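You operate a simulated robot arm through the tools that you are given. There is no shell and no other tool. Be economical: measure what you need, move in short steps, check, and stop when the job is done.

You are at the controls of a simulated robot arm. One attempt, no reset.

TASK
Brush disc seven bare, then put the brush head on the park stand.
Fine: brush lever on for the work, off at the end; hands off the running head; stop at 0 m, no other disc touched by the brush. Set down upright: brush head.

The check looks at the end state, three seconds after you hand in, the way a careful person would. Anything else that was tipped, shoved, dropped, spilled or broken makes it a failure.

THE ROBOT
A 7-joint arm with a fingered hand, fixed in place. Base frame: the origin is at the foot of the arm, x ahead of it, y to its left, z up; the work surface is at about z = 0.862. Lengths are in m, angles in rad, forces in N, time in s.
With the tool pointing down near the work surface it reaches from about 0.36 to 0.86 m from the base axis. Its first joint turns from -2.496 to 2.496 rad. Payload 3 kg.
The TCP is the grasp point between the finger pads, 0.026 m short of the fingertips. In the tool frame z runs along the fingers and y along their closing line. Largest opening 0.148 m; the body of the gripper starts 0.073 m behind the TCP. The gripper is a hand of 3 fingers: y runs from the thumb to the fingers, the wrist lies at [0, 0, -0.229] in the tool frame, and closing takes about 1.5 s.
Orientation is that of the tool frame in the base frame, as a unit quaternion [w, x, y, z]. With the fingers straight down and closing along the base's y, the tool's x points along the base's -x, its y along +y and its z along -z.

THE INTERFACE
- The arm moves only by the tool play_rows. Its argument "series" is a list of rows, each an object (a shift or turn left out is 0, a gripper value left out holds the last) with "dp": the shift along the tool's x, y, z in mm, a list of three; "rotation": the turn, a rotation vector about the tool's x, y, z in degrees, a list of three; "claw": the gripper command, from -1 (shut) to 1 (fully open), values between in proportion. In form: [{"dp": [tx, ty, tz], "rotation": [wx, wy, wz], "claw": claw}, ...]. A call has 1 to 8 rows; each row shifts and turns the commanded pose from where the row before left it, along the tool's axes as they then stand. Rows are played at 5 a second. More than 0.05 m and 0.15 rad between two rows, or a gripper value outside its range, and nothing of the call is played. A pose out of reach is approached as far as the arm can. The call stops where the force on the tool passes 40 N (or 10 N more than at its start, if that is more) or the arm is blocked; 0.2 s more then pass. The fingers move at their own pace (about 0.153 m/s each) and stop on an object; they squeeze with about 26 N. The grip force told is the motor's: it shows also when the fingers shut on nothing. Time passes only in rows, and 0.2 s behind the last, so rows that do not move let the fingers close. It gives the time, the measured TCP pose, the force on the tool (base axes), the opening and the grip force at its end, in the units of the frame above (readings bear some noise), with the torque about the TCP (base axes, N m) and any sound that the robot's microphone picked up.
- Cameras (640 x 400 px; columns grow to the right, rows downward): "scene" is fixed at [0.3998, -0.6502, 1.4764]; the picture's right is [0.92, -0.40, 0.00], its down [-0.18, -0.41, -0.89] and it looks along [0.36, 0.82, -0.45] (base axes); focal length 375 px, centre (320, 200). "wrist" rides on the gripper at [0.068, -0.039, -0.09] in the tool frame; the picture's right is [0.50, 0.87, 0.00], its down [-0.66, 0.38, -0.65] and it looks along [-0.57, 0.33, 0.76] (tool axes); focal length 222 px, centre (320, 200). There is no depth. A picture from a camera that has moved, and an enlarged one, comes with that camera's place and axes in the base frame and with its lens.
- grab_frame(camera): a new picture of that camera. The clock stands still meanwhile.
- lift_body(by): slides the trunk up (or, below 0, down) by that many m; the arm rides with it, the base frame stays. It gives what a move gives, with no picture.
- grasp_type(shape): the hand has 3 fingers and takes this shape, open, in about a second: jaw (thumb against the fingers, like two jaws); tri (thumb and two fingers); tip (a fingertip pinch); poke (one finger out to press); point (the index stretched); flat (the hand flat); cup (the hand cupped); fist (a fist). The gripper value then closes the fingers along that shape, each until it touches; the sizes above hold for jaw. It gives what a move gives, with no picture.
- inspect(camera, box): a new picture of the part [left, top, right, bottom] of that camera's present view, enlarged. The clock stands still meanwhile.
- sign_off(): hands the job in; it is judged then, once.

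Work in short steps. Places have to be worked out from the pictures, the camera data and where the tool is seen: move nearer, look again, correct. Check each grasp and each placing, and mend what went wrong. You have 120 turns and 64 pictures in all, those below and enlarged ones among them. Open the gripper and draw the arm clear of the work before you hand the job in, unless the task says otherwise; then end with one line.

The tools are called after "Request:" as a command line: name --argument value ..., lists and objects as JSON in quotes. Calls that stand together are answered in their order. play_rows: Moves the arm, as the interface text tells. Its arguments: {"type":"object","properties":{"series":{"type":"array","items":{"type":"object","properties":{"dp":{"type":"array","items":{"type":"number"}},"rotation":{"type":"array","items":{"type":"number"}},"claw":{"type":"number"}}}}},"required":["series"]} The other tools are called the same way: lift_body (by) slides the trunk up or down; grasp_type (shape) gives the hand a shape; grab_frame (camera) takes a picture; inspect (camera, box) takes an enlarged picture of a part of a camera's view; sign_off () hands the job in.

At the start:

```text
time: 0.0
position: [0.3739, 0.5365, 1.3126]
orientation: [0.001, 0.001, 1.0, 0.0]
wrist_force: [-0.2, 0.1, 0.2]
torque: [0.01, -0.04, 0.0]
opening: 0.1477
gripper_force: 0.0
shape: jaw
trunk travel left (down, up): [-0.8, 0.09]
```

scene: 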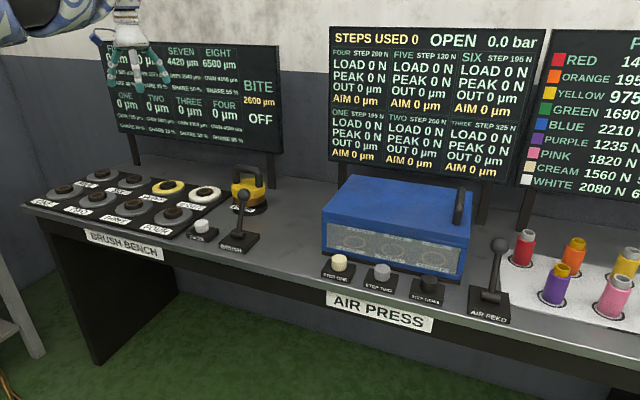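
wrist: 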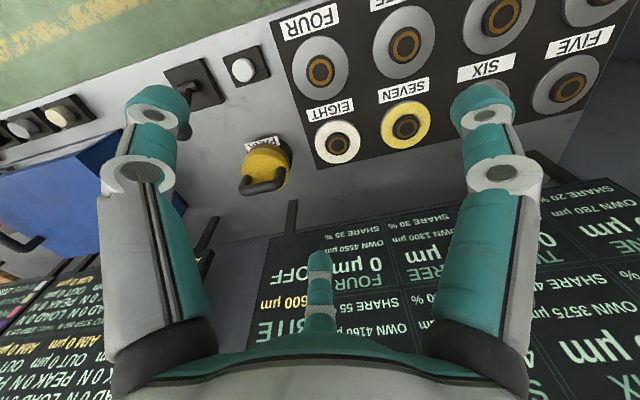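

I start by reading the left board and the brush bench closely.

Request:
inspect --camera "scene" --box '[90, 30, 290, 155]'

Request:
inspect --camera "scene" --box '[10, 150, 280, 270]'

Request:
inspect --camera "wrist" --box '[160, 0, 640, 200]'

```text
3.20 times, centred on (190, 92) of scene
camera zoom: at [0.3998, -0.6502, 1.4764], right [0.92, -0.4, 0.0], down [-0.18, -0.41, -0.89], along [0.36, 0.82, -0.45], focal length 1200 px, centre (736, 544)
```

zoom: 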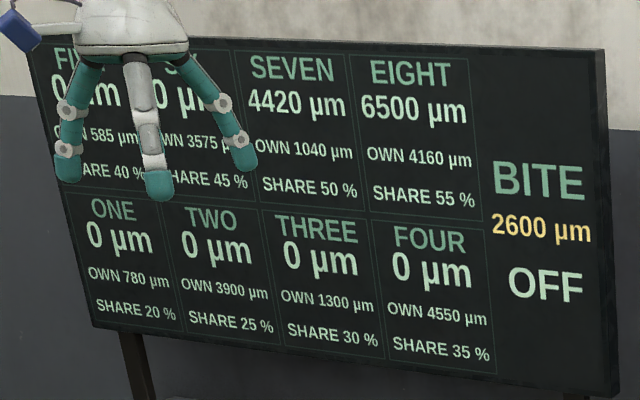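

```text
2.37 times, centred on (145, 210) of scene
camera zoom: at [0.3998, -0.6502, 1.4764], right [0.92, -0.4, 0.0], down [-0.18, -0.41, -0.89], along [0.36, 0.82, -0.45], focal length 889 px, centre (735, 176)
```

zoom: 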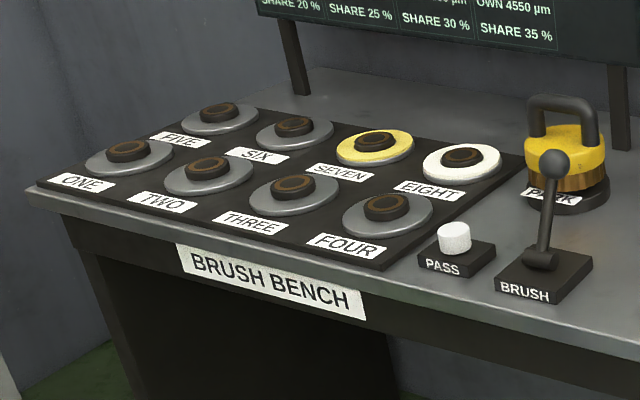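

```text
1.33 times, centred on (400, 100) of wrist
camera zoom: at [0.3065, 0.4973, 1.4033], right [-0.5, 0.87, 0.0], down [0.66, 0.38, 0.65], along [0.57, 0.33, -0.76], focal length 296 px, centre (213, 333)
```

zoom: 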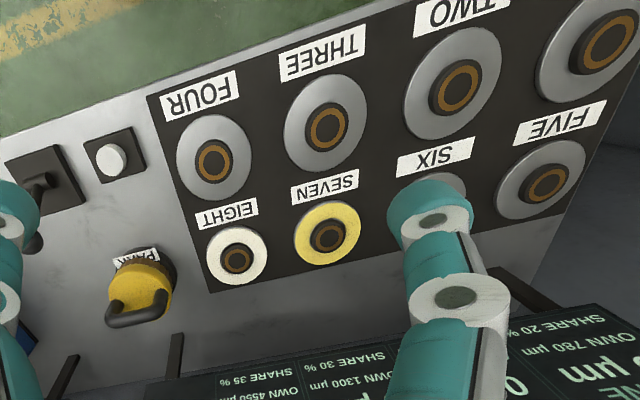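

Board: seven 4420 µm, bite 2600 µm (own 1040, share 50 %), brush off. If a second bite lands halfway between 2600 and 1040, at 1820, two passes make exactly 4420; I'll check that on the board after the first. The bench is turned about 45°, and the head sits near (0.64, 0.53). I turn the hand to line up with the bench.

Request:
play_rows --series '[{"rotation": [0, 0, 7.5]}, {"rotation": [0, 0, 7.5]}, {"rotation": [0, 0, 7.5]}, {"rotation": [0, 0, 7.5]}, {"rotation": [0, 0, 7.5]}, {"rotation": [0, 0, 7.5]}]'

Request:
play_rows --series '[{"dp": [-28, 22, 10]}, {"dp": [-28, 22, 10]}, {"dp": [-28, 22, 10]}, {"dp": [-28, 22, 10]}, {"dp": [-28, 22, 10]}]'

Request:
grab_frame --camera "wrist"

Request:
grab_frame --camera "scene"

```text
time: 1.4
position: [0.3738, 0.5357, 1.315]
orientation: [0.0, 0.385, 0.923, 0.0]
wrist_force: [-0.1, -0.8, -0.5]
torque: [-0.02, -0.02, -0.02]
opening: 0.148
gripper_force: 0.0
shape: jaw
trunk travel left (down, up): [-0.8, 0.09]
```

```text
time: 2.6
position: [0.5534, 0.5147, 1.2652]
orientation: [0.001, 0.384, 0.923, 0.001]
wrist_force: [0.1, 0.6, 0.6]
torque: [-0.05, -0.01, 0.06]
opening: 0.1477
gripper_force: 0.0
shape: jaw
trunk travel left (down, up): [-0.8, 0.09]
```

```text
58 pictures are left
camera wrist: at [0.4772, 0.5356, 1.3554], right [0.26, 0.97, 0.0], down [0.73, -0.2, 0.65], along [0.63, -0.17, -0.76], focal length 222 px, centre (320, 200)
```

wrist: 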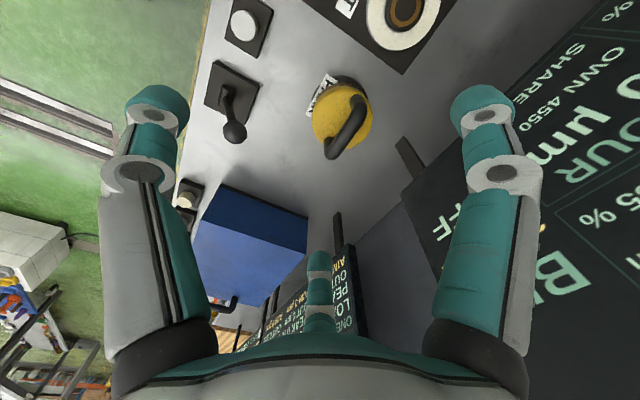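

```text
57 pictures are left
```

scene: 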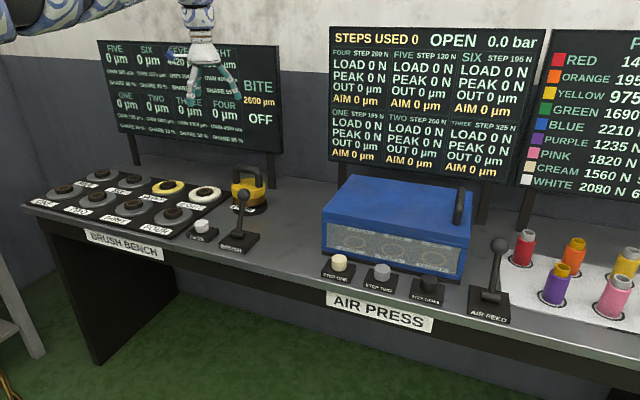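

Head's handle centre judged near (0.64, 0.538), top at about z=1.0, bar along the bench's length. I move above it and look again.

Request:
play_rows --series '[{"dp": [-11, 19.5, 40]}, {"dp": [-11, 19.5, 40]}, {"dp": [-11, 19.5, 40]}, {"dp": [-11, 19.5, 35]}]'

Request:
grab_frame --camera "wrist"

Request:
inspect --camera "scene" --box '[150, 100, 310, 260]'

```text
time: 3.6
position: [0.5918, 0.4903, 1.1351]
orientation: [0.0, 0.383, 0.924, 0.001]
wrist_force: [0.3, -1.2, 0.1]
torque: [0.05, 0.04, -0.02]
opening: 0.1482
gripper_force: 0.0
shape: jaw
out of reach, approached as far as the arm can: row 2, 3, 4
trunk travel left (down, up): [-0.8, 0.09]
```

```text
56 pictures are left
camera wrist: at [0.5182, 0.5093, 1.2256], right [0.26, 0.97, 0.0], down [0.73, -0.2, 0.65], along [0.63, -0.17, -0.76], focal length 222 px, centre (320, 200)
```

wrist: 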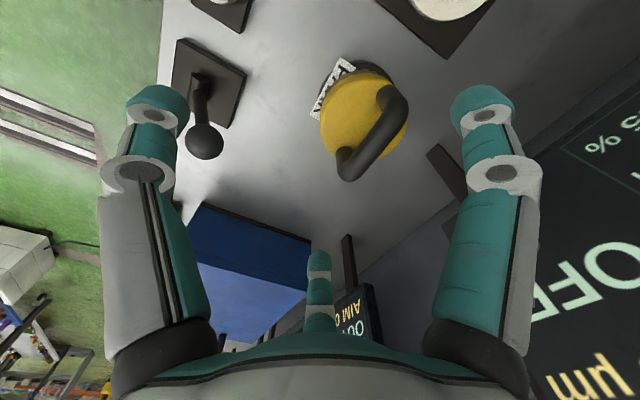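

```text
2.50 times, centred on (230, 180) of scene
camera zoom: at [0.3998, -0.6502, 1.4764], right [0.92, -0.4, 0.0], down [-0.18, -0.41, -0.89], along [0.36, 0.82, -0.45], focal length 937 px, centre (545, 250)
```

zoom: 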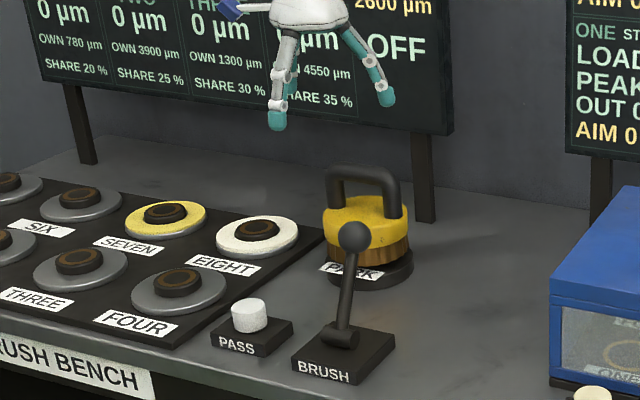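

The arm falls short at this trunk height. I go up and back a little, then lower the trunk for more reach.

Request:
play_rows --series '[{"dp": [0, -20, -40]}, {"dp": [0, -20, -40]}, {"dp": [0, -20, -40]}, {"dp": [0, -20, -40]}, {"dp": [0, 0, -45]}]'

Request:
lift_body --by -0.2

```text
time: 4.8
position: [0.5365, 0.433, 1.3416]
orientation: [0.0, 0.383, 0.924, 0.0]
wrist_force: [-0.1, -0.3, 0.1]
torque: [-0.04, -0.01, 0.0]
opening: 0.148
gripper_force: 0.0
shape: jaw
trunk travel left (down, up): [-0.8, 0.09]
```

```text
time: 7.0
position: [0.5368, 0.4342, 1.1408]
orientation: [0.0, 0.383, 0.924, 0.0]
wrist_force: [0.3, 0.1, -0.6]
torque: [0.01, -0.03, -0.02]
opening: 0.1478
gripper_force: 0.1
shape: jaw
trunk travel left (down, up): [-0.6, 0.29]
```

Now to above the handle at (0.638, 0.534).

Request:
play_rows --series '[{"dp": [0, 35, 12]}, {"dp": [0, 35, 12]}, {"dp": [0, 36, 12]}, {"dp": [0, 36, 12]}]'

Request:
grab_frame --camera "wrist"

Request:
inspect --camera "scene" --box '[170, 60, 330, 260]'

```text
time: 8.0
position: [0.5991, 0.4995, 1.11]
orientation: [0.002, 0.383, 0.924, -0.002]
wrist_force: [-1.1, 0.5, -0.1]
torque: [-0.05, -0.01, 0.01]
opening: 0.1481
gripper_force: 0.0
shape: jaw
out of reach, approached as far as the arm can: row 3, 4
trunk travel left (down, up): [-0.6, 0.29]
```

```text
54 pictures are left
camera wrist: at [0.5242, 0.5207, 1.199], right [0.26, 0.97, 0.0], down [0.73, -0.2, 0.66], along [0.63, -0.17, -0.75], focal length 222 px, centre (320, 200)
```

wrist: 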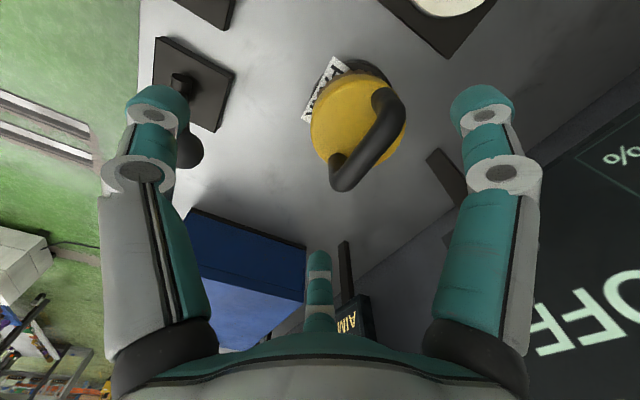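

```text
2.00 times, centred on (250, 160) of scene
camera zoom: at [0.3998, -0.6502, 1.4764], right [0.92, -0.4, 0.0], down [-0.18, -0.41, -0.89], along [0.36, 0.82, -0.45], focal length 750 px, centre (460, 280)
```

zoom: 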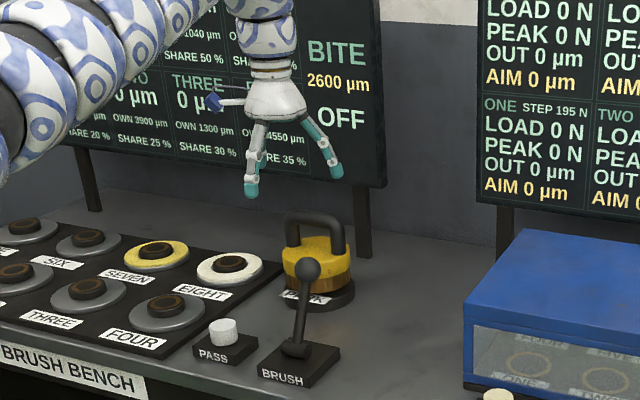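

Reach ends at about r=0.78 with the hand vertical, so I tilt the fingers outward about the bar axis to gain reach, closing the hand partly to see how the fingers converge.

Request:
play_rows --series '[{"rotation": [-8, 0, 0], "claw": -1}, {"rotation": [-8, 0, 0]}, {"rotation": [-8, 0, 0]}, {}, {}, {}, {}, {}]'

Request:
grab_frame --camera "wrist"

Request:
inspect --camera "scene" --box '[190, 60, 310, 220]'

```text
time: 9.8
position: [0.6056, 0.4992, 1.1082]
orientation: [0.08, 0.375, 0.904, 0.191]
wrist_force: [0.5, -1.4, -0.2]
torque: [0.01, 0.0, 0.01]
opening: 0.0
gripper_force: 25.8
shape: jaw
out of reach, approached as far as the arm can: row 3
trunk travel left (down, up): [-0.6, 0.29]
```

```text
52 pictures are left
camera wrist: at [0.5074, 0.4959, 1.1751], right [0.21, 0.91, 0.35], down [0.52, -0.41, 0.75], along [0.83, 0.03, -0.56], focal length 222 px, centre (320, 200)
```

wrist: 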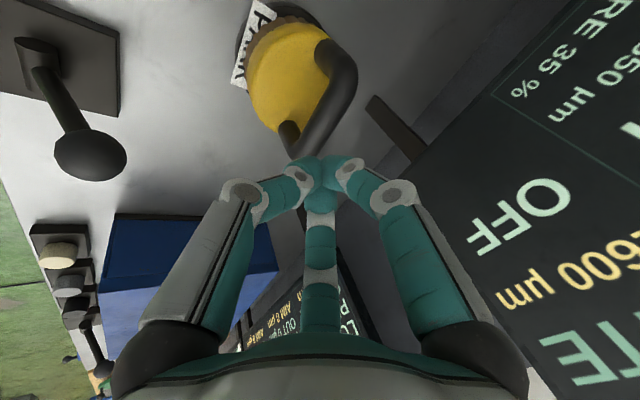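

```text
2.50 times, centred on (250, 140) of scene
camera zoom: at [0.3998, -0.6502, 1.4764], right [0.92, -0.4, 0.0], down [-0.18, -0.41, -0.89], along [0.36, 0.82, -0.45], focal length 937 px, centre (495, 350)
```

zoom: 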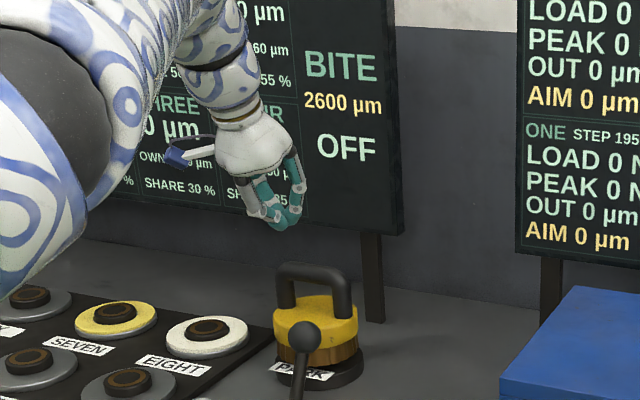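

All three fingertips meet at the centre. I reopen partly and advance to just above the handle with the tilted hand.

Request:
play_rows --series '[{"claw": 0.3}, {}, {"dp": [1, 18, 18]}, {"dp": [1, 17, 18]}, {}]'

Request:
grab_frame --camera "wrist"

```text
time: 11.0
position: [0.6367, 0.5344, 1.0907]
orientation: [0.079, 0.375, 0.903, 0.192]
wrist_force: [-0.6, -0.6, 0.1]
torque: [0.01, 0.03, 0.01]
opening: 0.0961
gripper_force: 0.0
shape: jaw
trunk travel left (down, up): [-0.6, 0.29]
```

```text
50 pictures are left
camera wrist: at [0.5382, 0.5311, 1.1569], right [0.21, 0.91, 0.35], down [0.52, -0.41, 0.75], along [0.83, 0.03, -0.56], focal length 222 px, centre (320, 200)
```

wrist: 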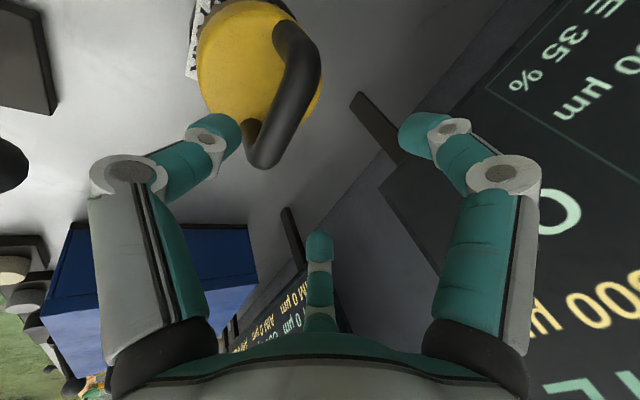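

The bar centre is about (0.635, 0.535), running at roughly −37°. I turn 6° to align and descend to about z=1.03, then look.

Request:
play_rows --series '[{"rotation": [0, 2.4, -5.5]}, {"dp": [0, -12, 28]}, {"dp": [0, -12, 28]}, {}]'

Request:
grab_frame --camera "wrist"

Request:
inspect --camera "scene" --box '[210, 120, 290, 220]'

```text
time: 12.0
position: [0.638, 0.5319, 1.0271]
orientation: [0.069, 0.327, 0.922, 0.196]
wrist_force: [-0.2, 0.4, -0.3]
torque: [0.0, -0.02, 0.01]
opening: 0.096
gripper_force: 0.0
shape: jaw
trunk travel left (down, up): [-0.6, 0.29]
```

```text
49 pictures are left
camera wrist: at [0.5396, 0.5202, 1.0943], right [0.11, 0.93, 0.35], down [0.56, -0.35, 0.75], along [0.82, 0.11, -0.56], focal length 222 px, centre (320, 200)
```

wrist: 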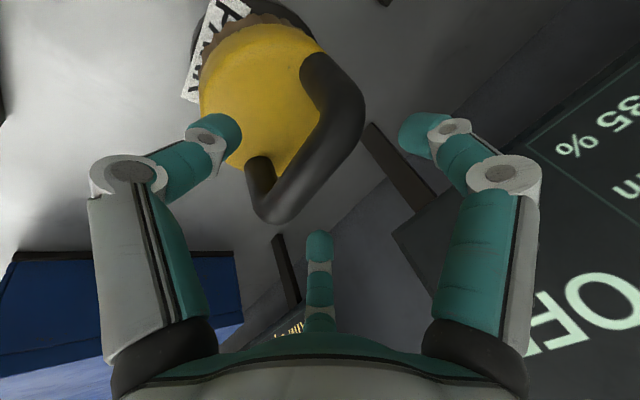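

```text
4.00 times, centred on (250, 170) of scene
camera zoom: at [0.3998, -0.6502, 1.4764], right [0.92, -0.4, 0.0], down [-0.18, -0.41, -0.89], along [0.36, 0.82, -0.45], focal length 1500 px, centre (600, 320)
```

zoom: 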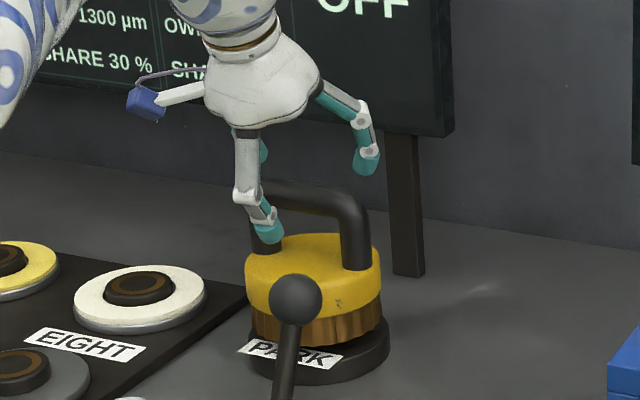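

The views disagree slightly along the bar direction, so I lower 2 cm more and check again before closing.

Request:
play_rows --series '[{"dp": [0, -8, 18]}, {}]'

Request:
grab_frame --camera "wrist"

Request:
inspect --camera "scene" --box '[210, 120, 290, 220]'

```text
time: 12.6
position: [0.6372, 0.5336, 1.0083]
orientation: [0.071, 0.327, 0.922, 0.196]
wrist_force: [0.2, -0.4, -0.2]
torque: [0.04, -0.02, 0.02]
opening: 0.0961
gripper_force: 0.1
shape: jaw
trunk travel left (down, up): [-0.6, 0.29]
```

```text
47 pictures are left
camera wrist: at [0.5401, 0.52, 1.0753], right [0.11, 0.93, 0.35], down [0.56, -0.35, 0.75], along [0.82, 0.11, -0.56], focal length 222 px, centre (320, 200)
```

wrist: 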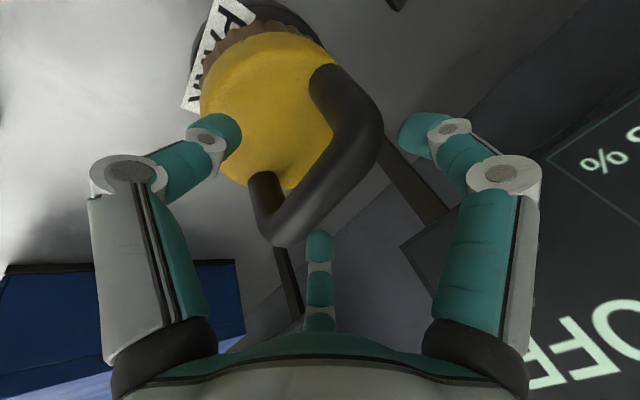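

```text
4.00 times, centred on (250, 170) of scene
camera zoom: at [0.3998, -0.6502, 1.4764], right [0.92, -0.4, 0.0], down [-0.18, -0.41, -0.89], along [0.36, 0.82, -0.45], focal length 1500 px, centre (600, 320)
```

zoom: 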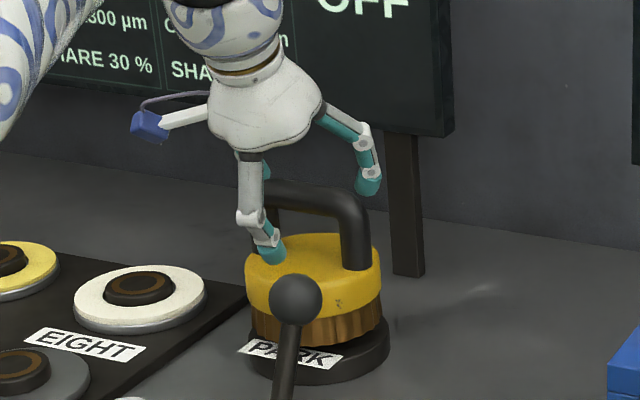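

Both fingers at the back straddle the bar symmetrically and the thumb is in front. I lower 11 mm more and close gently in stages.

Request:
play_rows --series '[{"dp": [0, -3, 11]}, {"claw": 0.0}, {"claw": -0.3}, {}, {}]'

Request:
grab_frame --camera "wrist"

```text
time: 13.8
position: [0.6387, 0.5353, 0.9965]
orientation: [0.07, 0.328, 0.922, 0.196]
wrist_force: [-0.5, 1.9, 0.4]
torque: [0.01, 0.0, -0.04]
opening: 0.0529
gripper_force: 0.0
shape: jaw
trunk travel left (down, up): [-0.6, 0.29]
```

```text
45 pictures are left
camera wrist: at [0.5412, 0.5215, 1.0634], right [0.11, 0.93, 0.35], down [0.56, -0.35, 0.75], along [0.82, 0.11, -0.56], focal length 222 px, centre (320, 200)
```

wrist: 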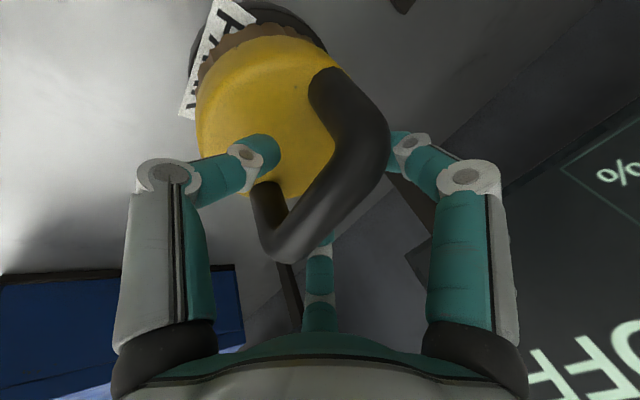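

The bar lies between thumb and fingers. I close fully.

Request:
play_rows --series '[{"claw": -0.6}, {"claw": -1}, {}, {}, {}]'

Request:
grab_frame --camera "wrist"

Request:
inspect --camera "scene" --box '[210, 120, 290, 220]'

```text
time: 15.0
position: [0.6393, 0.5351, 0.9958]
orientation: [0.07, 0.327, 0.922, 0.195]
wrist_force: [0.2, -0.7, -0.8]
torque: [-0.01, 0.08, 0.04]
opening: 0.009
gripper_force: 25.7
shape: jaw
trunk travel left (down, up): [-0.6, 0.29]
```

```text
44 pictures are left
camera wrist: at [0.5415, 0.5216, 1.0626], right [0.11, 0.93, 0.35], down [0.56, -0.35, 0.75], along [0.82, 0.11, -0.56], focal length 222 px, centre (320, 200)
```

wrist: 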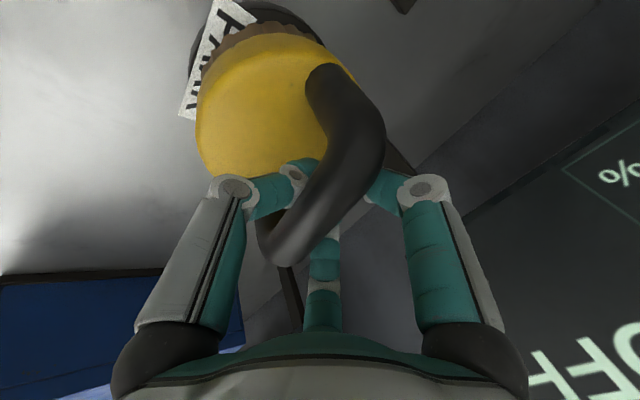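

```text
4.00 times, centred on (250, 170) of scene
camera zoom: at [0.3998, -0.6502, 1.4764], right [0.92, -0.4, 0.0], down [-0.18, -0.41, -0.89], along [0.36, 0.82, -0.45], focal length 1500 px, centre (600, 320)
```

zoom: 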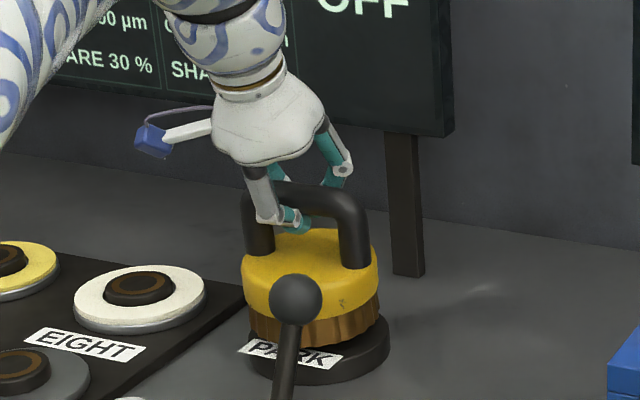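

Gripped (hooked under the bar). I lift 10 cm and check.

Request:
play_rows --series '[{"dp": [0, 8, -18]}, {"dp": [0, 12, -28]}, {"dp": [0, 20, -45]}, {}]'

Request:
grab_frame --camera "scene"

```text
time: 16.0
position: [0.6384, 0.5373, 1.0949]
orientation: [0.069, 0.327, 0.922, 0.195]
wrist_force: [-0.4, -0.3, -10.4]
torque: [-0.02, 0.08, -0.01]
opening: 0.0088
gripper_force: 26.2
shape: jaw
trunk travel left (down, up): [-0.6, 0.29]
```

```text
42 pictures are left
```

scene: 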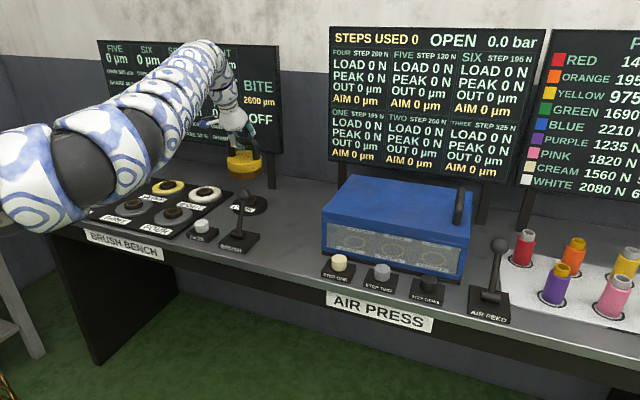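

Head is held (≈1 kg). Disc seven is judged near (0.389, 0.772), straight along the bench from here; I go half-way at this height and check.

Request:
play_rows --series '[{"dp": [21, 1.5, 0.6]}, {"dp": [42.7, 2.9, 1.2]}, {"dp": [42.7, 2.9, 1.2]}, {"dp": [42.7, 2.9, 1.2]}, {"dp": [21, 1.5, 0.6]}, {}]'

Request:
grab_frame --camera "scene"

Request:
grab_frame --camera "wrist"

```text
time: 17.4
position: [0.5155, 0.6554, 1.0957]
orientation: [0.07, 0.328, 0.922, 0.195]
wrist_force: [-0.1, 0.3, -9.3]
torque: [-0.02, 0.06, -0.01]
opening: 0.0083
gripper_force: 26.3
shape: jaw
trunk travel left (down, up): [-0.6, 0.29]
```

```text
41 pictures are left
```

scene: 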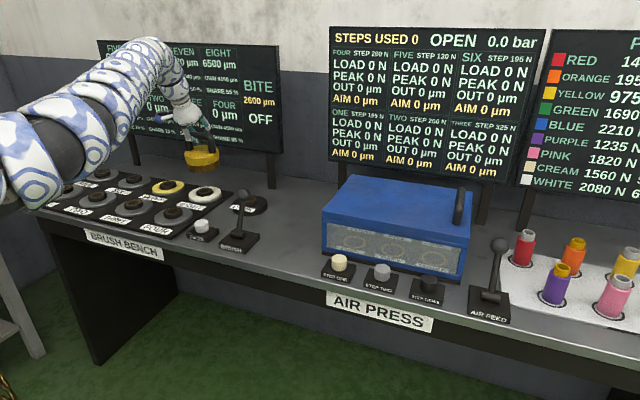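

```text
40 pictures are left
camera wrist: at [0.4178, 0.6409, 1.1619], right [0.11, 0.93, 0.35], down [0.56, -0.35, 0.75], along [0.82, 0.11, -0.56], focal length 222 px, centre (320, 200)
```

wrist: 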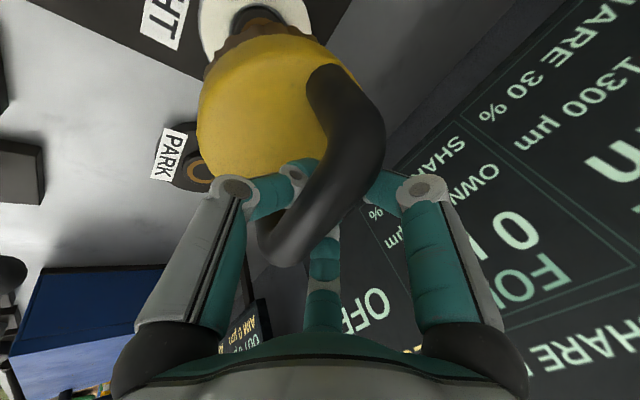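

Refined from several rays: seven at about (0.388, 0.782), eight at (0.506, 0.665). I continue along the bench to above seven.

Request:
play_rows --series '[{"dp": [20, 1.5, 0.6]}, {"dp": [40, 3.5, 1.4]}, {"dp": [45, 4, 1.6]}, {"dp": [45, 4, 1.6]}, {"dp": [28, 2.5, 1.2]}, {}]'

Request:
inspect --camera "scene" --box '[110, 90, 230, 220]'

Request:
grab_frame --camera "wrist"

```text
time: 18.8
position: [0.4407, 0.7012, 1.0951]
orientation: [0.071, 0.328, 0.922, 0.195]
wrist_force: [0.7, -0.5, -9.5]
torque: [-0.03, 0.16, 0.01]
opening: 0.0074
gripper_force: 26.2
shape: jaw
out of reach, approached as far as the arm can: row 3, 4, 5
trunk travel left (down, up): [-0.6, 0.29]
```

```text
3.08 times, centred on (170, 155) of scene
camera zoom: at [0.3998, -0.6502, 1.4764], right [0.92, -0.4, 0.0], down [-0.18, -0.41, -0.89], along [0.36, 0.82, -0.45], focal length 1154 px, centre (782, 338)
```

zoom: 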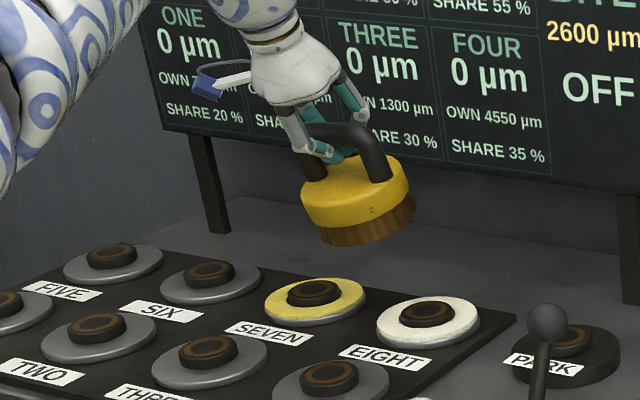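

```text
38 pictures are left
camera wrist: at [0.3441, 0.688, 1.1615], right [0.11, 0.93, 0.35], down [0.56, -0.35, 0.75], along [0.82, 0.11, -0.56], focal length 222 px, centre (320, 200)
```

wrist: 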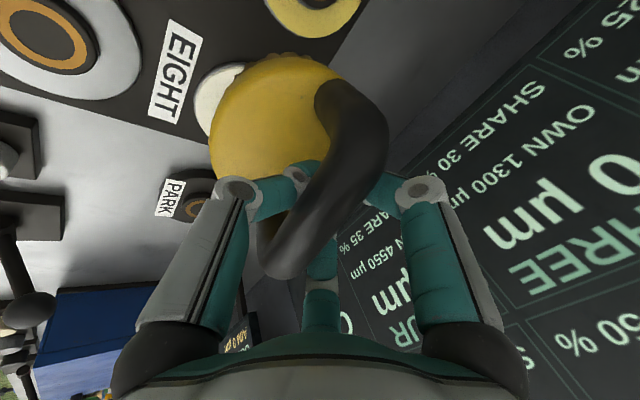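

The arm stops at r≈0.83 here. I test whether reach improves lower down: 4 cm down, then a small step toward seven.

Request:
play_rows --series '[{"dp": [0, -8, 18]}, {"dp": [0, -8, 18]}, {"dp": [10, 8, 3]}, {"dp": [10, 8, 3]}, {}]'

```text
time: 20.0
position: [0.4362, 0.7057, 1.0571]
orientation: [0.069, 0.327, 0.922, 0.196]
wrist_force: [0.9, -0.3, -9.2]
torque: [-0.02, 0.09, -0.02]
opening: 0.0069
gripper_force: 26.2
shape: jaw
out of reach, approached as far as the arm can: row 3, 4
trunk travel left (down, up): [-0.6, 0.29]
```

Reach hardly depends on height here, so I tilt the hand 16° more (to 40°) to gain about 5 cm, and raise a little.

Request:
play_rows --series '[{"rotation": [-5.5, 0, 0]}, {"rotation": [-5.5, 0, 0]}, {"rotation": [-5.5, 0, 0]}, {}]'

Request:
inspect --camera "scene" --box '[110, 90, 230, 220]'

```text
time: 21.0
position: [0.4366, 0.706, 1.057]
orientation: [0.116, 0.313, 0.884, 0.326]
wrist_force: [0.6, 0.5, -9.5]
torque: [0.1, -0.05, 0.0]
opening: 0.0066
gripper_force: 25.6
shape: jaw
trunk travel left (down, up): [-0.6, 0.29]
```

```text
3.08 times, centred on (170, 155) of scene
camera zoom: at [0.3998, -0.6502, 1.4764], right [0.92, -0.4, 0.0], down [-0.18, -0.41, -0.89], along [0.36, 0.82, -0.45], focal length 1154 px, centre (782, 338)
```

zoom: 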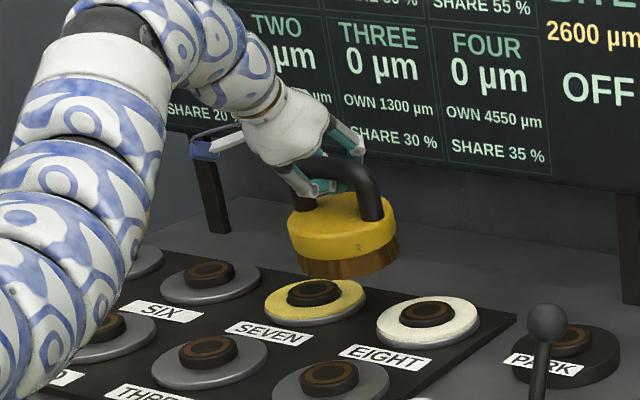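

Level enough and reachable. I move on to above seven at the same height.

Request:
play_rows --series '[{"dp": [20, 5, 4.5]}, {"dp": [30, 8, 6.5]}, {"dp": [35.5, 8.7, 7.4]}, {}]'

Request:
inspect --camera "scene" --box '[110, 90, 230, 220]'

Request:
grab_frame --camera "wrist"

```text
time: 22.0
position: [0.389, 0.7767, 1.0536]
orientation: [0.117, 0.315, 0.884, 0.325]
wrist_force: [0.4, -2.3, -9.7]
torque: [-0.02, -0.07, 0.09]
opening: 0.0067
gripper_force: 26.2
shape: jaw
out of reach, approached as far as the arm can: row 3
trunk travel left (down, up): [-0.6, 0.29]
```

```text
3.08 times, centred on (170, 155) of scene
camera zoom: at [0.3998, -0.6502, 1.4764], right [0.92, -0.4, 0.0], down [-0.18, -0.41, -0.89], along [0.36, 0.82, -0.45], focal length 1154 px, centre (782, 338)
```

zoom: 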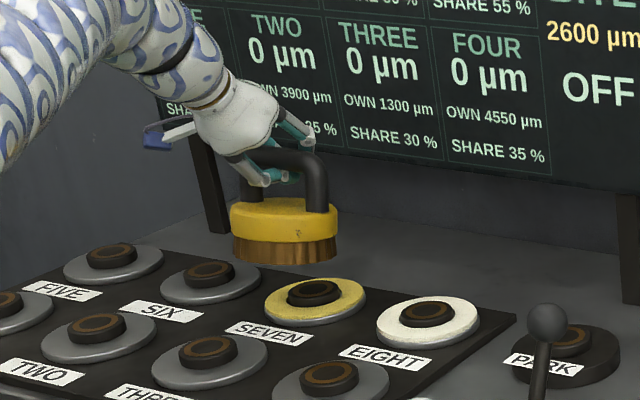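

```text
35 pictures are left
camera wrist: at [0.2813, 0.7505, 1.0972], right [0.03, 0.83, 0.56], down [0.42, -0.52, 0.74], along [0.91, 0.22, -0.36], focal length 222 px, centre (320, 200)
```

wrist: 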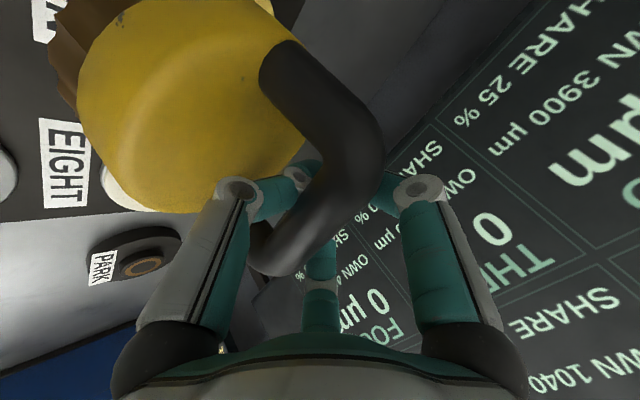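

Head hangs with a slight roll because the grip is a bit left of the bar's centre. Its bottom sits about 2 cm toward six from seven's centre. I shift 18 mm back toward eight and lower 2.5 cm, then look.

Request:
play_rows --series '[{"dp": [-18, 1, 1]}, {}, {"dp": [0, -8, 9.5]}, {"dp": [0, -8, 9.5]}, {}]'

Request:
inspect --camera "scene" --box '[130, 120, 220, 220]'

Request:
grab_frame --camera "wrist"

```text
time: 23.2
position: [0.4028, 0.7653, 1.0305]
orientation: [0.116, 0.314, 0.884, 0.325]
wrist_force: [-0.2, -0.2, -9.6]
torque: [0.07, -0.05, 0.01]
opening: 0.0063
gripper_force: 25.8
shape: jaw
trunk travel left (down, up): [-0.6, 0.29]
```

```text
4.00 times, centred on (175, 170) of scene
camera zoom: at [0.3998, -0.6502, 1.4764], right [0.92, -0.4, 0.0], down [-0.18, -0.41, -0.89], along [0.36, 0.82, -0.45], focal length 1500 px, centre (900, 320)
```

zoom: 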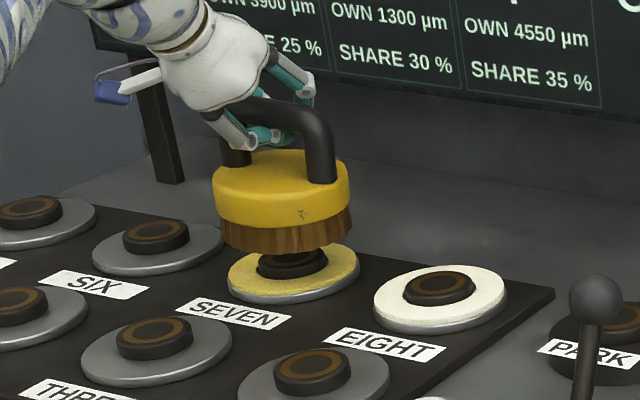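

```text
33 pictures are left
camera wrist: at [0.2946, 0.7404, 1.0732], right [0.03, 0.83, 0.56], down [0.42, -0.52, 0.74], along [0.91, 0.22, -0.36], focal length 222 px, centre (320, 200)
```

wrist: 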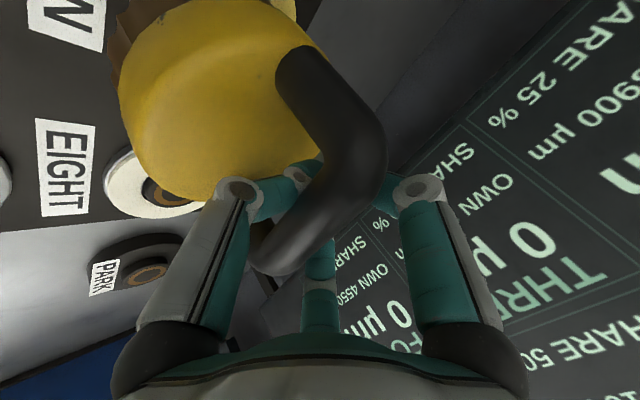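

Head is centred over seven in the view. I lower slowly and watch the force.

Request:
play_rows --series '[{"dp": [0, -6.5, 7.6]}, {"dp": [0, -5, 6]}, {}]'

Request:
inspect --camera "scene" --box '[130, 120, 220, 220]'

```text
time: 24.0
position: [0.4001, 0.7656, 1.0138]
orientation: [0.117, 0.314, 0.884, 0.326]
wrist_force: [-0.4, 0.1, -10.7]
torque: [0.12, -0.08, 0.0]
opening: 0.0062
gripper_force: 26.2
shape: jaw
trunk travel left (down, up): [-0.6, 0.29]
```

```text
4.00 times, centred on (175, 170) of scene
camera zoom: at [0.3998, -0.6502, 1.4764], right [0.92, -0.4, 0.0], down [-0.18, -0.41, -0.89], along [0.36, 0.82, -0.45], focal length 1500 px, centre (900, 320)
```

zoom: 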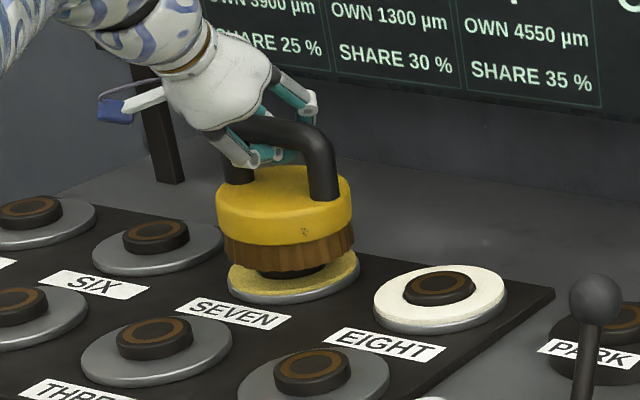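

Still hanging free (−10 N). A 3 mm centring shift, then 9 mm lower.

Request:
play_rows --series '[{"dp": [-3, 0, 0]}, {"dp": [0, -3, 3.5]}, {"dp": [0, -3, 3.5]}, {}]'

Request:
inspect --camera "scene" --box '[140, 140, 200, 210]'

```text
time: 25.0
position: [0.403, 0.7627, 1.0026]
orientation: [0.117, 0.314, 0.884, 0.326]
wrist_force: [-0.1, 0.6, -9.9]
torque: [0.09, -0.07, -0.03]
opening: 0.0067
gripper_force: 25.5
shape: jaw
trunk travel left (down, up): [-0.6, 0.29]
```

```text
5.71 times, centred on (170, 175) of scene
camera zoom: at [0.3998, -0.6502, 1.4764], right [0.92, -0.4, 0.0], down [-0.18, -0.41, -0.89], along [0.36, 0.82, -0.45], focal length 2143 px, centre (1177, 343)
```

zoom: 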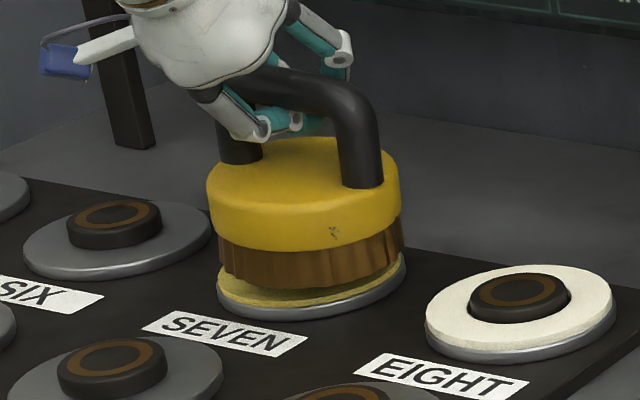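

Well aligned, about 1 cm above the disc. I keep lowering in small steps.

Request:
play_rows --series '[{"dp": [0, -2.6, 3]}, {"dp": [0, -2.0, 2.3]}, {}]'

Request:
play_rows --series '[{"dp": [0, -1.6, 1.9]}, {}]'

Request:
inspect --camera "scene" --box '[140, 140, 200, 210]'

```text
time: 25.8
position: [0.4048, 0.7647, 0.9968]
orientation: [0.116, 0.314, 0.885, 0.325]
wrist_force: [-0.6, 0.5, -10.7]
torque: [0.05, -0.1, 0.0]
opening: 0.0062
gripper_force: 26.4
shape: jaw
trunk travel left (down, up): [-0.6, 0.29]
```

```text
time: 26.4
position: [0.4035, 0.7641, 0.993]
orientation: [0.117, 0.313, 0.885, 0.325]
wrist_force: [-0.9, -0.5, -10.0]
torque: [0.1, -0.07, -0.01]
opening: 0.0063
gripper_force: 26.5
shape: jaw
trunk travel left (down, up): [-0.6, 0.29]
```

```text
5.71 times, centred on (170, 175) of scene
camera zoom: at [0.3998, -0.6502, 1.4764], right [0.92, -0.4, 0.0], down [-0.18, -0.41, -0.89], along [0.36, 0.82, -0.45], focal length 2143 px, centre (1177, 343)
```

zoom: 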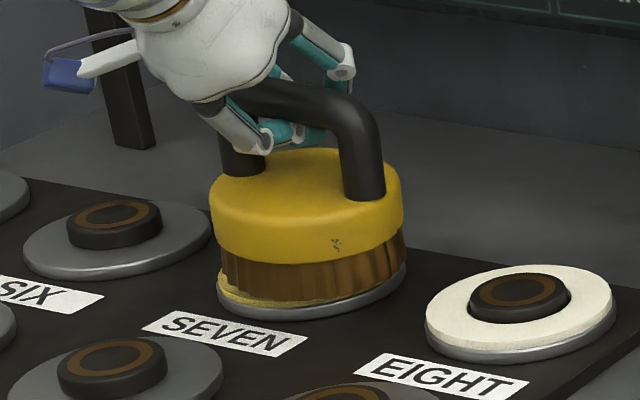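

Almost touching; two more small steps down.

Request:
play_rows --series '[{"dp": [1.5, -1.6, 1.9]}, {}]'

Request:
play_rows --series '[{"dp": [0, -1.6, 1.9]}, {}]'

```text
time: 27.0
position: [0.4034, 0.765, 0.9929]
orientation: [0.116, 0.314, 0.884, 0.326]
wrist_force: [-0.4, -0.7, -10.8]
torque: [0.1, -0.07, 0.02]
opening: 0.0064
gripper_force: 26.2
shape: jaw
trunk travel left (down, up): [-0.6, 0.29]
```

```text
time: 27.6
position: [0.4026, 0.7649, 0.9911]
orientation: [0.116, 0.314, 0.884, 0.326]
wrist_force: [-0.8, 0.3, -6.2]
torque: [0.05, -0.02, -0.05]
opening: 0.0065
gripper_force: 25.7
shape: jaw
trunk travel left (down, up): [-0.6, 0.29]
```

Contact is beginning (−6 N). A little further until the weight is off.

Request:
play_rows --series '[{"dp": [0, -1.3, 1.5]}, {}]'

Request:
inspect --camera "scene" --box '[140, 140, 200, 210]'

```text
time: 28.2
position: [0.4023, 0.7651, 0.989]
orientation: [0.115, 0.313, 0.884, 0.326]
wrist_force: [-1.6, -1.4, -0.2]
torque: [0.02, 0.03, -0.01]
opening: 0.0063
gripper_force: 25.8
shape: jaw
trunk travel left (down, up): [-0.6, 0.29]
```

```text
5.71 times, centred on (170, 175) of scene
camera zoom: at [0.3998, -0.6502, 1.4764], right [0.92, -0.4, 0.0], down [-0.18, -0.41, -0.89], along [0.36, 0.82, -0.45], focal length 2143 px, centre (1177, 343)
```

zoom: 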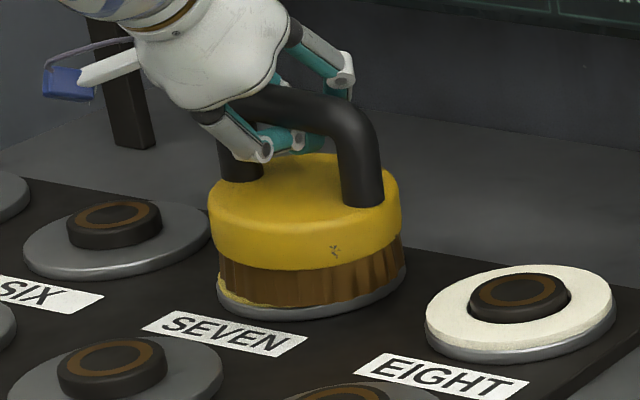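

The head sits level on seven with its weight off. I open the hand partly.

Request:
play_rows --series '[{"claw": -0.7}, {"claw": -0.5}, {"claw": -0.3}, {}, {}]'

Request:
inspect --camera "scene" --box '[140, 140, 200, 210]'

Request:
grab_frame --camera "wrist"

```text
time: 29.4
position: [0.4012, 0.7652, 0.9892]
orientation: [0.116, 0.313, 0.884, 0.326]
wrist_force: [-0.9, -2.2, 7.0]
torque: [-0.1, 0.03, -0.01]
opening: 0.0496
gripper_force: 0.1
shape: jaw
trunk travel left (down, up): [-0.6, 0.29]
```

```text
5.71 times, centred on (170, 175) of scene
camera zoom: at [0.3998, -0.6502, 1.4764], right [0.92, -0.4, 0.0], down [-0.18, -0.41, -0.89], along [0.36, 0.82, -0.45], focal length 2143 px, centre (1177, 343)
```

zoom: 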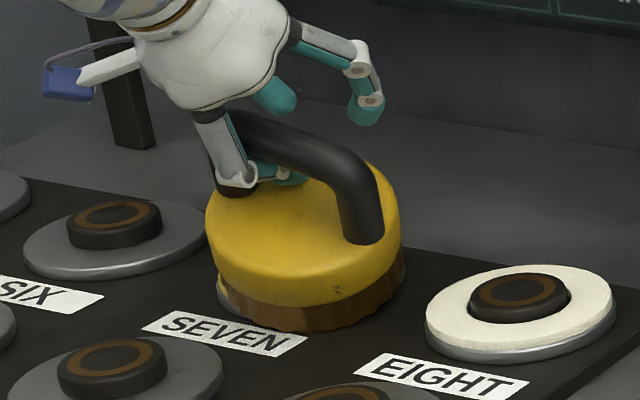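

```text
27 pictures are left
camera wrist: at [0.2948, 0.7389, 1.0326], right [0.03, 0.83, 0.56], down [0.42, -0.52, 0.74], along [0.91, 0.22, -0.36], focal length 222 px, centre (320, 200)
```

wrist: 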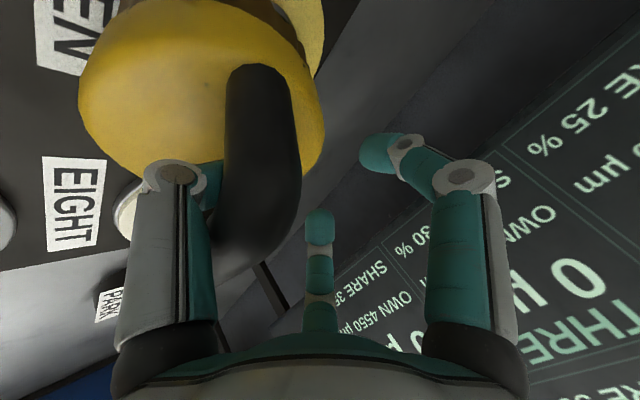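

Opening the tilted thumb pressed down on the head and is tipping it. I draw the hand back 8 mm along the fingers (up and inward) to relieve it.

Request:
play_rows --series '[{"dp": [0, 0, -4]}, {"dp": [0, 0, -4]}, {}]'

Request:
inspect --camera "scene" --box '[140, 140, 200, 210]'

```text
time: 30.2
position: [0.3992, 0.761, 0.9951]
orientation: [0.116, 0.314, 0.884, 0.326]
wrist_force: [0.0, 0.2, -1.3]
torque: [0.06, -0.07, 0.02]
opening: 0.0519
gripper_force: 0.1
shape: jaw
trunk travel left (down, up): [-0.6, 0.29]
```

```text
5.71 times, centred on (170, 175) of scene
camera zoom: at [0.3998, -0.6502, 1.4764], right [0.92, -0.4, 0.0], down [-0.18, -0.41, -0.89], along [0.36, 0.82, -0.45], focal length 2143 px, centre (1177, 343)
```

zoom: 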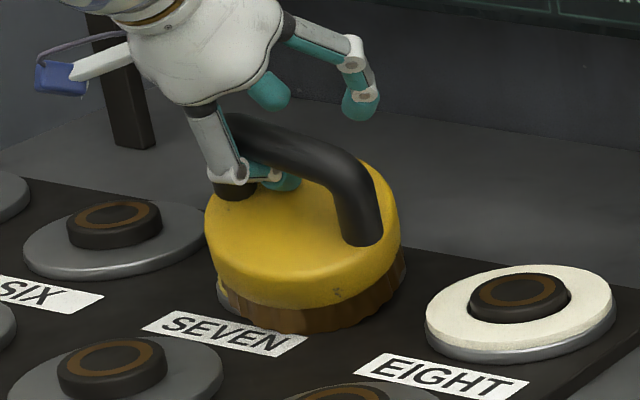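

The head stays leaning toward the thumb. I close again so the thumb brings the bar back upright, then look.

Request:
play_rows --series '[{"claw": -0.6}, {"claw": -0.8}, {"claw": -1}, {}, {}]'

Request:
inspect --camera "scene" --box '[140, 140, 200, 210]'

Request:
grab_frame --camera "wrist"

```text
time: 31.4
position: [0.4002, 0.7613, 0.994]
orientation: [0.117, 0.314, 0.884, 0.326]
wrist_force: [0.6, 0.4, -8.4]
torque: [0.19, -0.19, 0.02]
opening: 0.0002
gripper_force: 25.8
shape: jaw
trunk travel left (down, up): [-0.6, 0.29]
```

```text
5.71 times, centred on (170, 175) of scene
camera zoom: at [0.3998, -0.6502, 1.4764], right [0.92, -0.4, 0.0], down [-0.18, -0.41, -0.89], along [0.36, 0.82, -0.45], focal length 2143 px, centre (1177, 343)
```

zoom: 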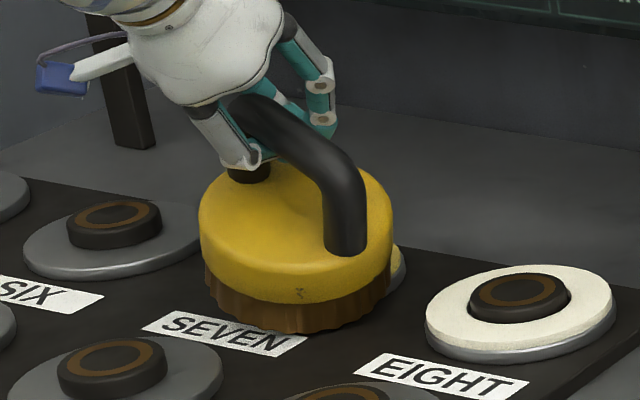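

```text
24 pictures are left
camera wrist: at [0.2921, 0.7364, 1.0367], right [0.03, 0.83, 0.56], down [0.42, -0.52, 0.74], along [0.91, 0.22, -0.36], focal length 222 px, centre (320, 200)
```

wrist: 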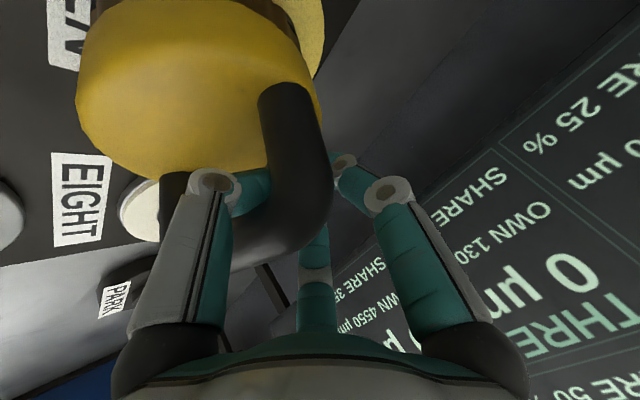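

The bar is caged in the fingers with the head leaning. I lift it straight up 4 cm so it hangs freely.

Request:
play_rows --series '[{"dp": [0, 6.5, -7.6]}, {"dp": [0, 9, -10.5]}, {"dp": [0, 10, -12]}, {}]'

Request:
inspect --camera "scene" --box '[130, 110, 210, 210]'

```text
time: 32.4
position: [0.3974, 0.7604, 1.033]
orientation: [0.116, 0.314, 0.884, 0.325]
wrist_force: [0.1, 0.0, -10.4]
torque: [0.25, -0.2, -0.01]
opening: 0.0002
gripper_force: 25.7
shape: jaw
trunk travel left (down, up): [-0.6, 0.29]
```

```text
4.00 times, centred on (170, 160) of scene
camera zoom: at [0.3998, -0.6502, 1.4764], right [0.92, -0.4, 0.0], down [-0.18, -0.41, -0.89], along [0.36, 0.82, -0.45], focal length 1500 px, centre (920, 360)
```

zoom: 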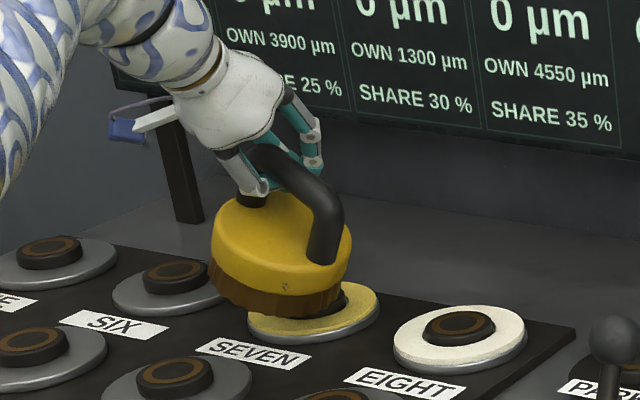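

It hangs off-centre, so releasing on the disc is risky. I'll take it to free bench space between lever and press, set it down, and regrasp it centrally with the bar pointing radially so opening doesn't push down. First up and inward.

Request:
play_rows --series '[{"dp": [-4, -2.5, -30]}, {"dp": [-4, -2.5, -41.5]}, {"dp": [-4, -2.5, -45]}, {}]'

Request:
play_rows --series '[{"rotation": [6, 0, 0]}, {"rotation": [7, 0, 0]}, {"rotation": [7, 0, 0]}, {"rotation": [7, 0, 0]}, {"rotation": [6, 0, 0]}, {}]'

Request:
grab_frame --camera "scene"

```text
time: 33.4
position: [0.3571, 0.6894, 1.1152]
orientation: [0.116, 0.314, 0.884, 0.325]
wrist_force: [-0.6, 0.3, -9.0]
torque: [0.28, -0.17, -0.02]
opening: 0.0004
gripper_force: 25.7
shape: jaw
trunk travel left (down, up): [-0.6, 0.29]
```

```text
time: 34.8
position: [0.3548, 0.6784, 1.1159]
orientation: [0.039, 0.332, 0.936, 0.11]
wrist_force: [-0.5, 1.0, -9.2]
torque: [0.2, -0.12, -0.03]
opening: 0.0
gripper_force: 25.8
shape: jaw
out of reach, approached as far as the arm can: row 4, 5
trunk travel left (down, up): [-0.6, 0.29]
```

```text
22 pictures are left
```

scene: 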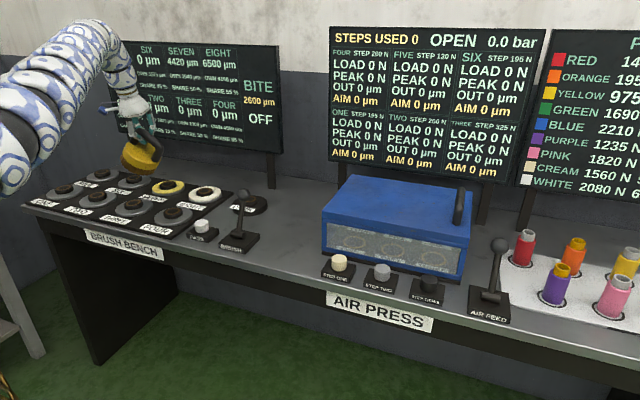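

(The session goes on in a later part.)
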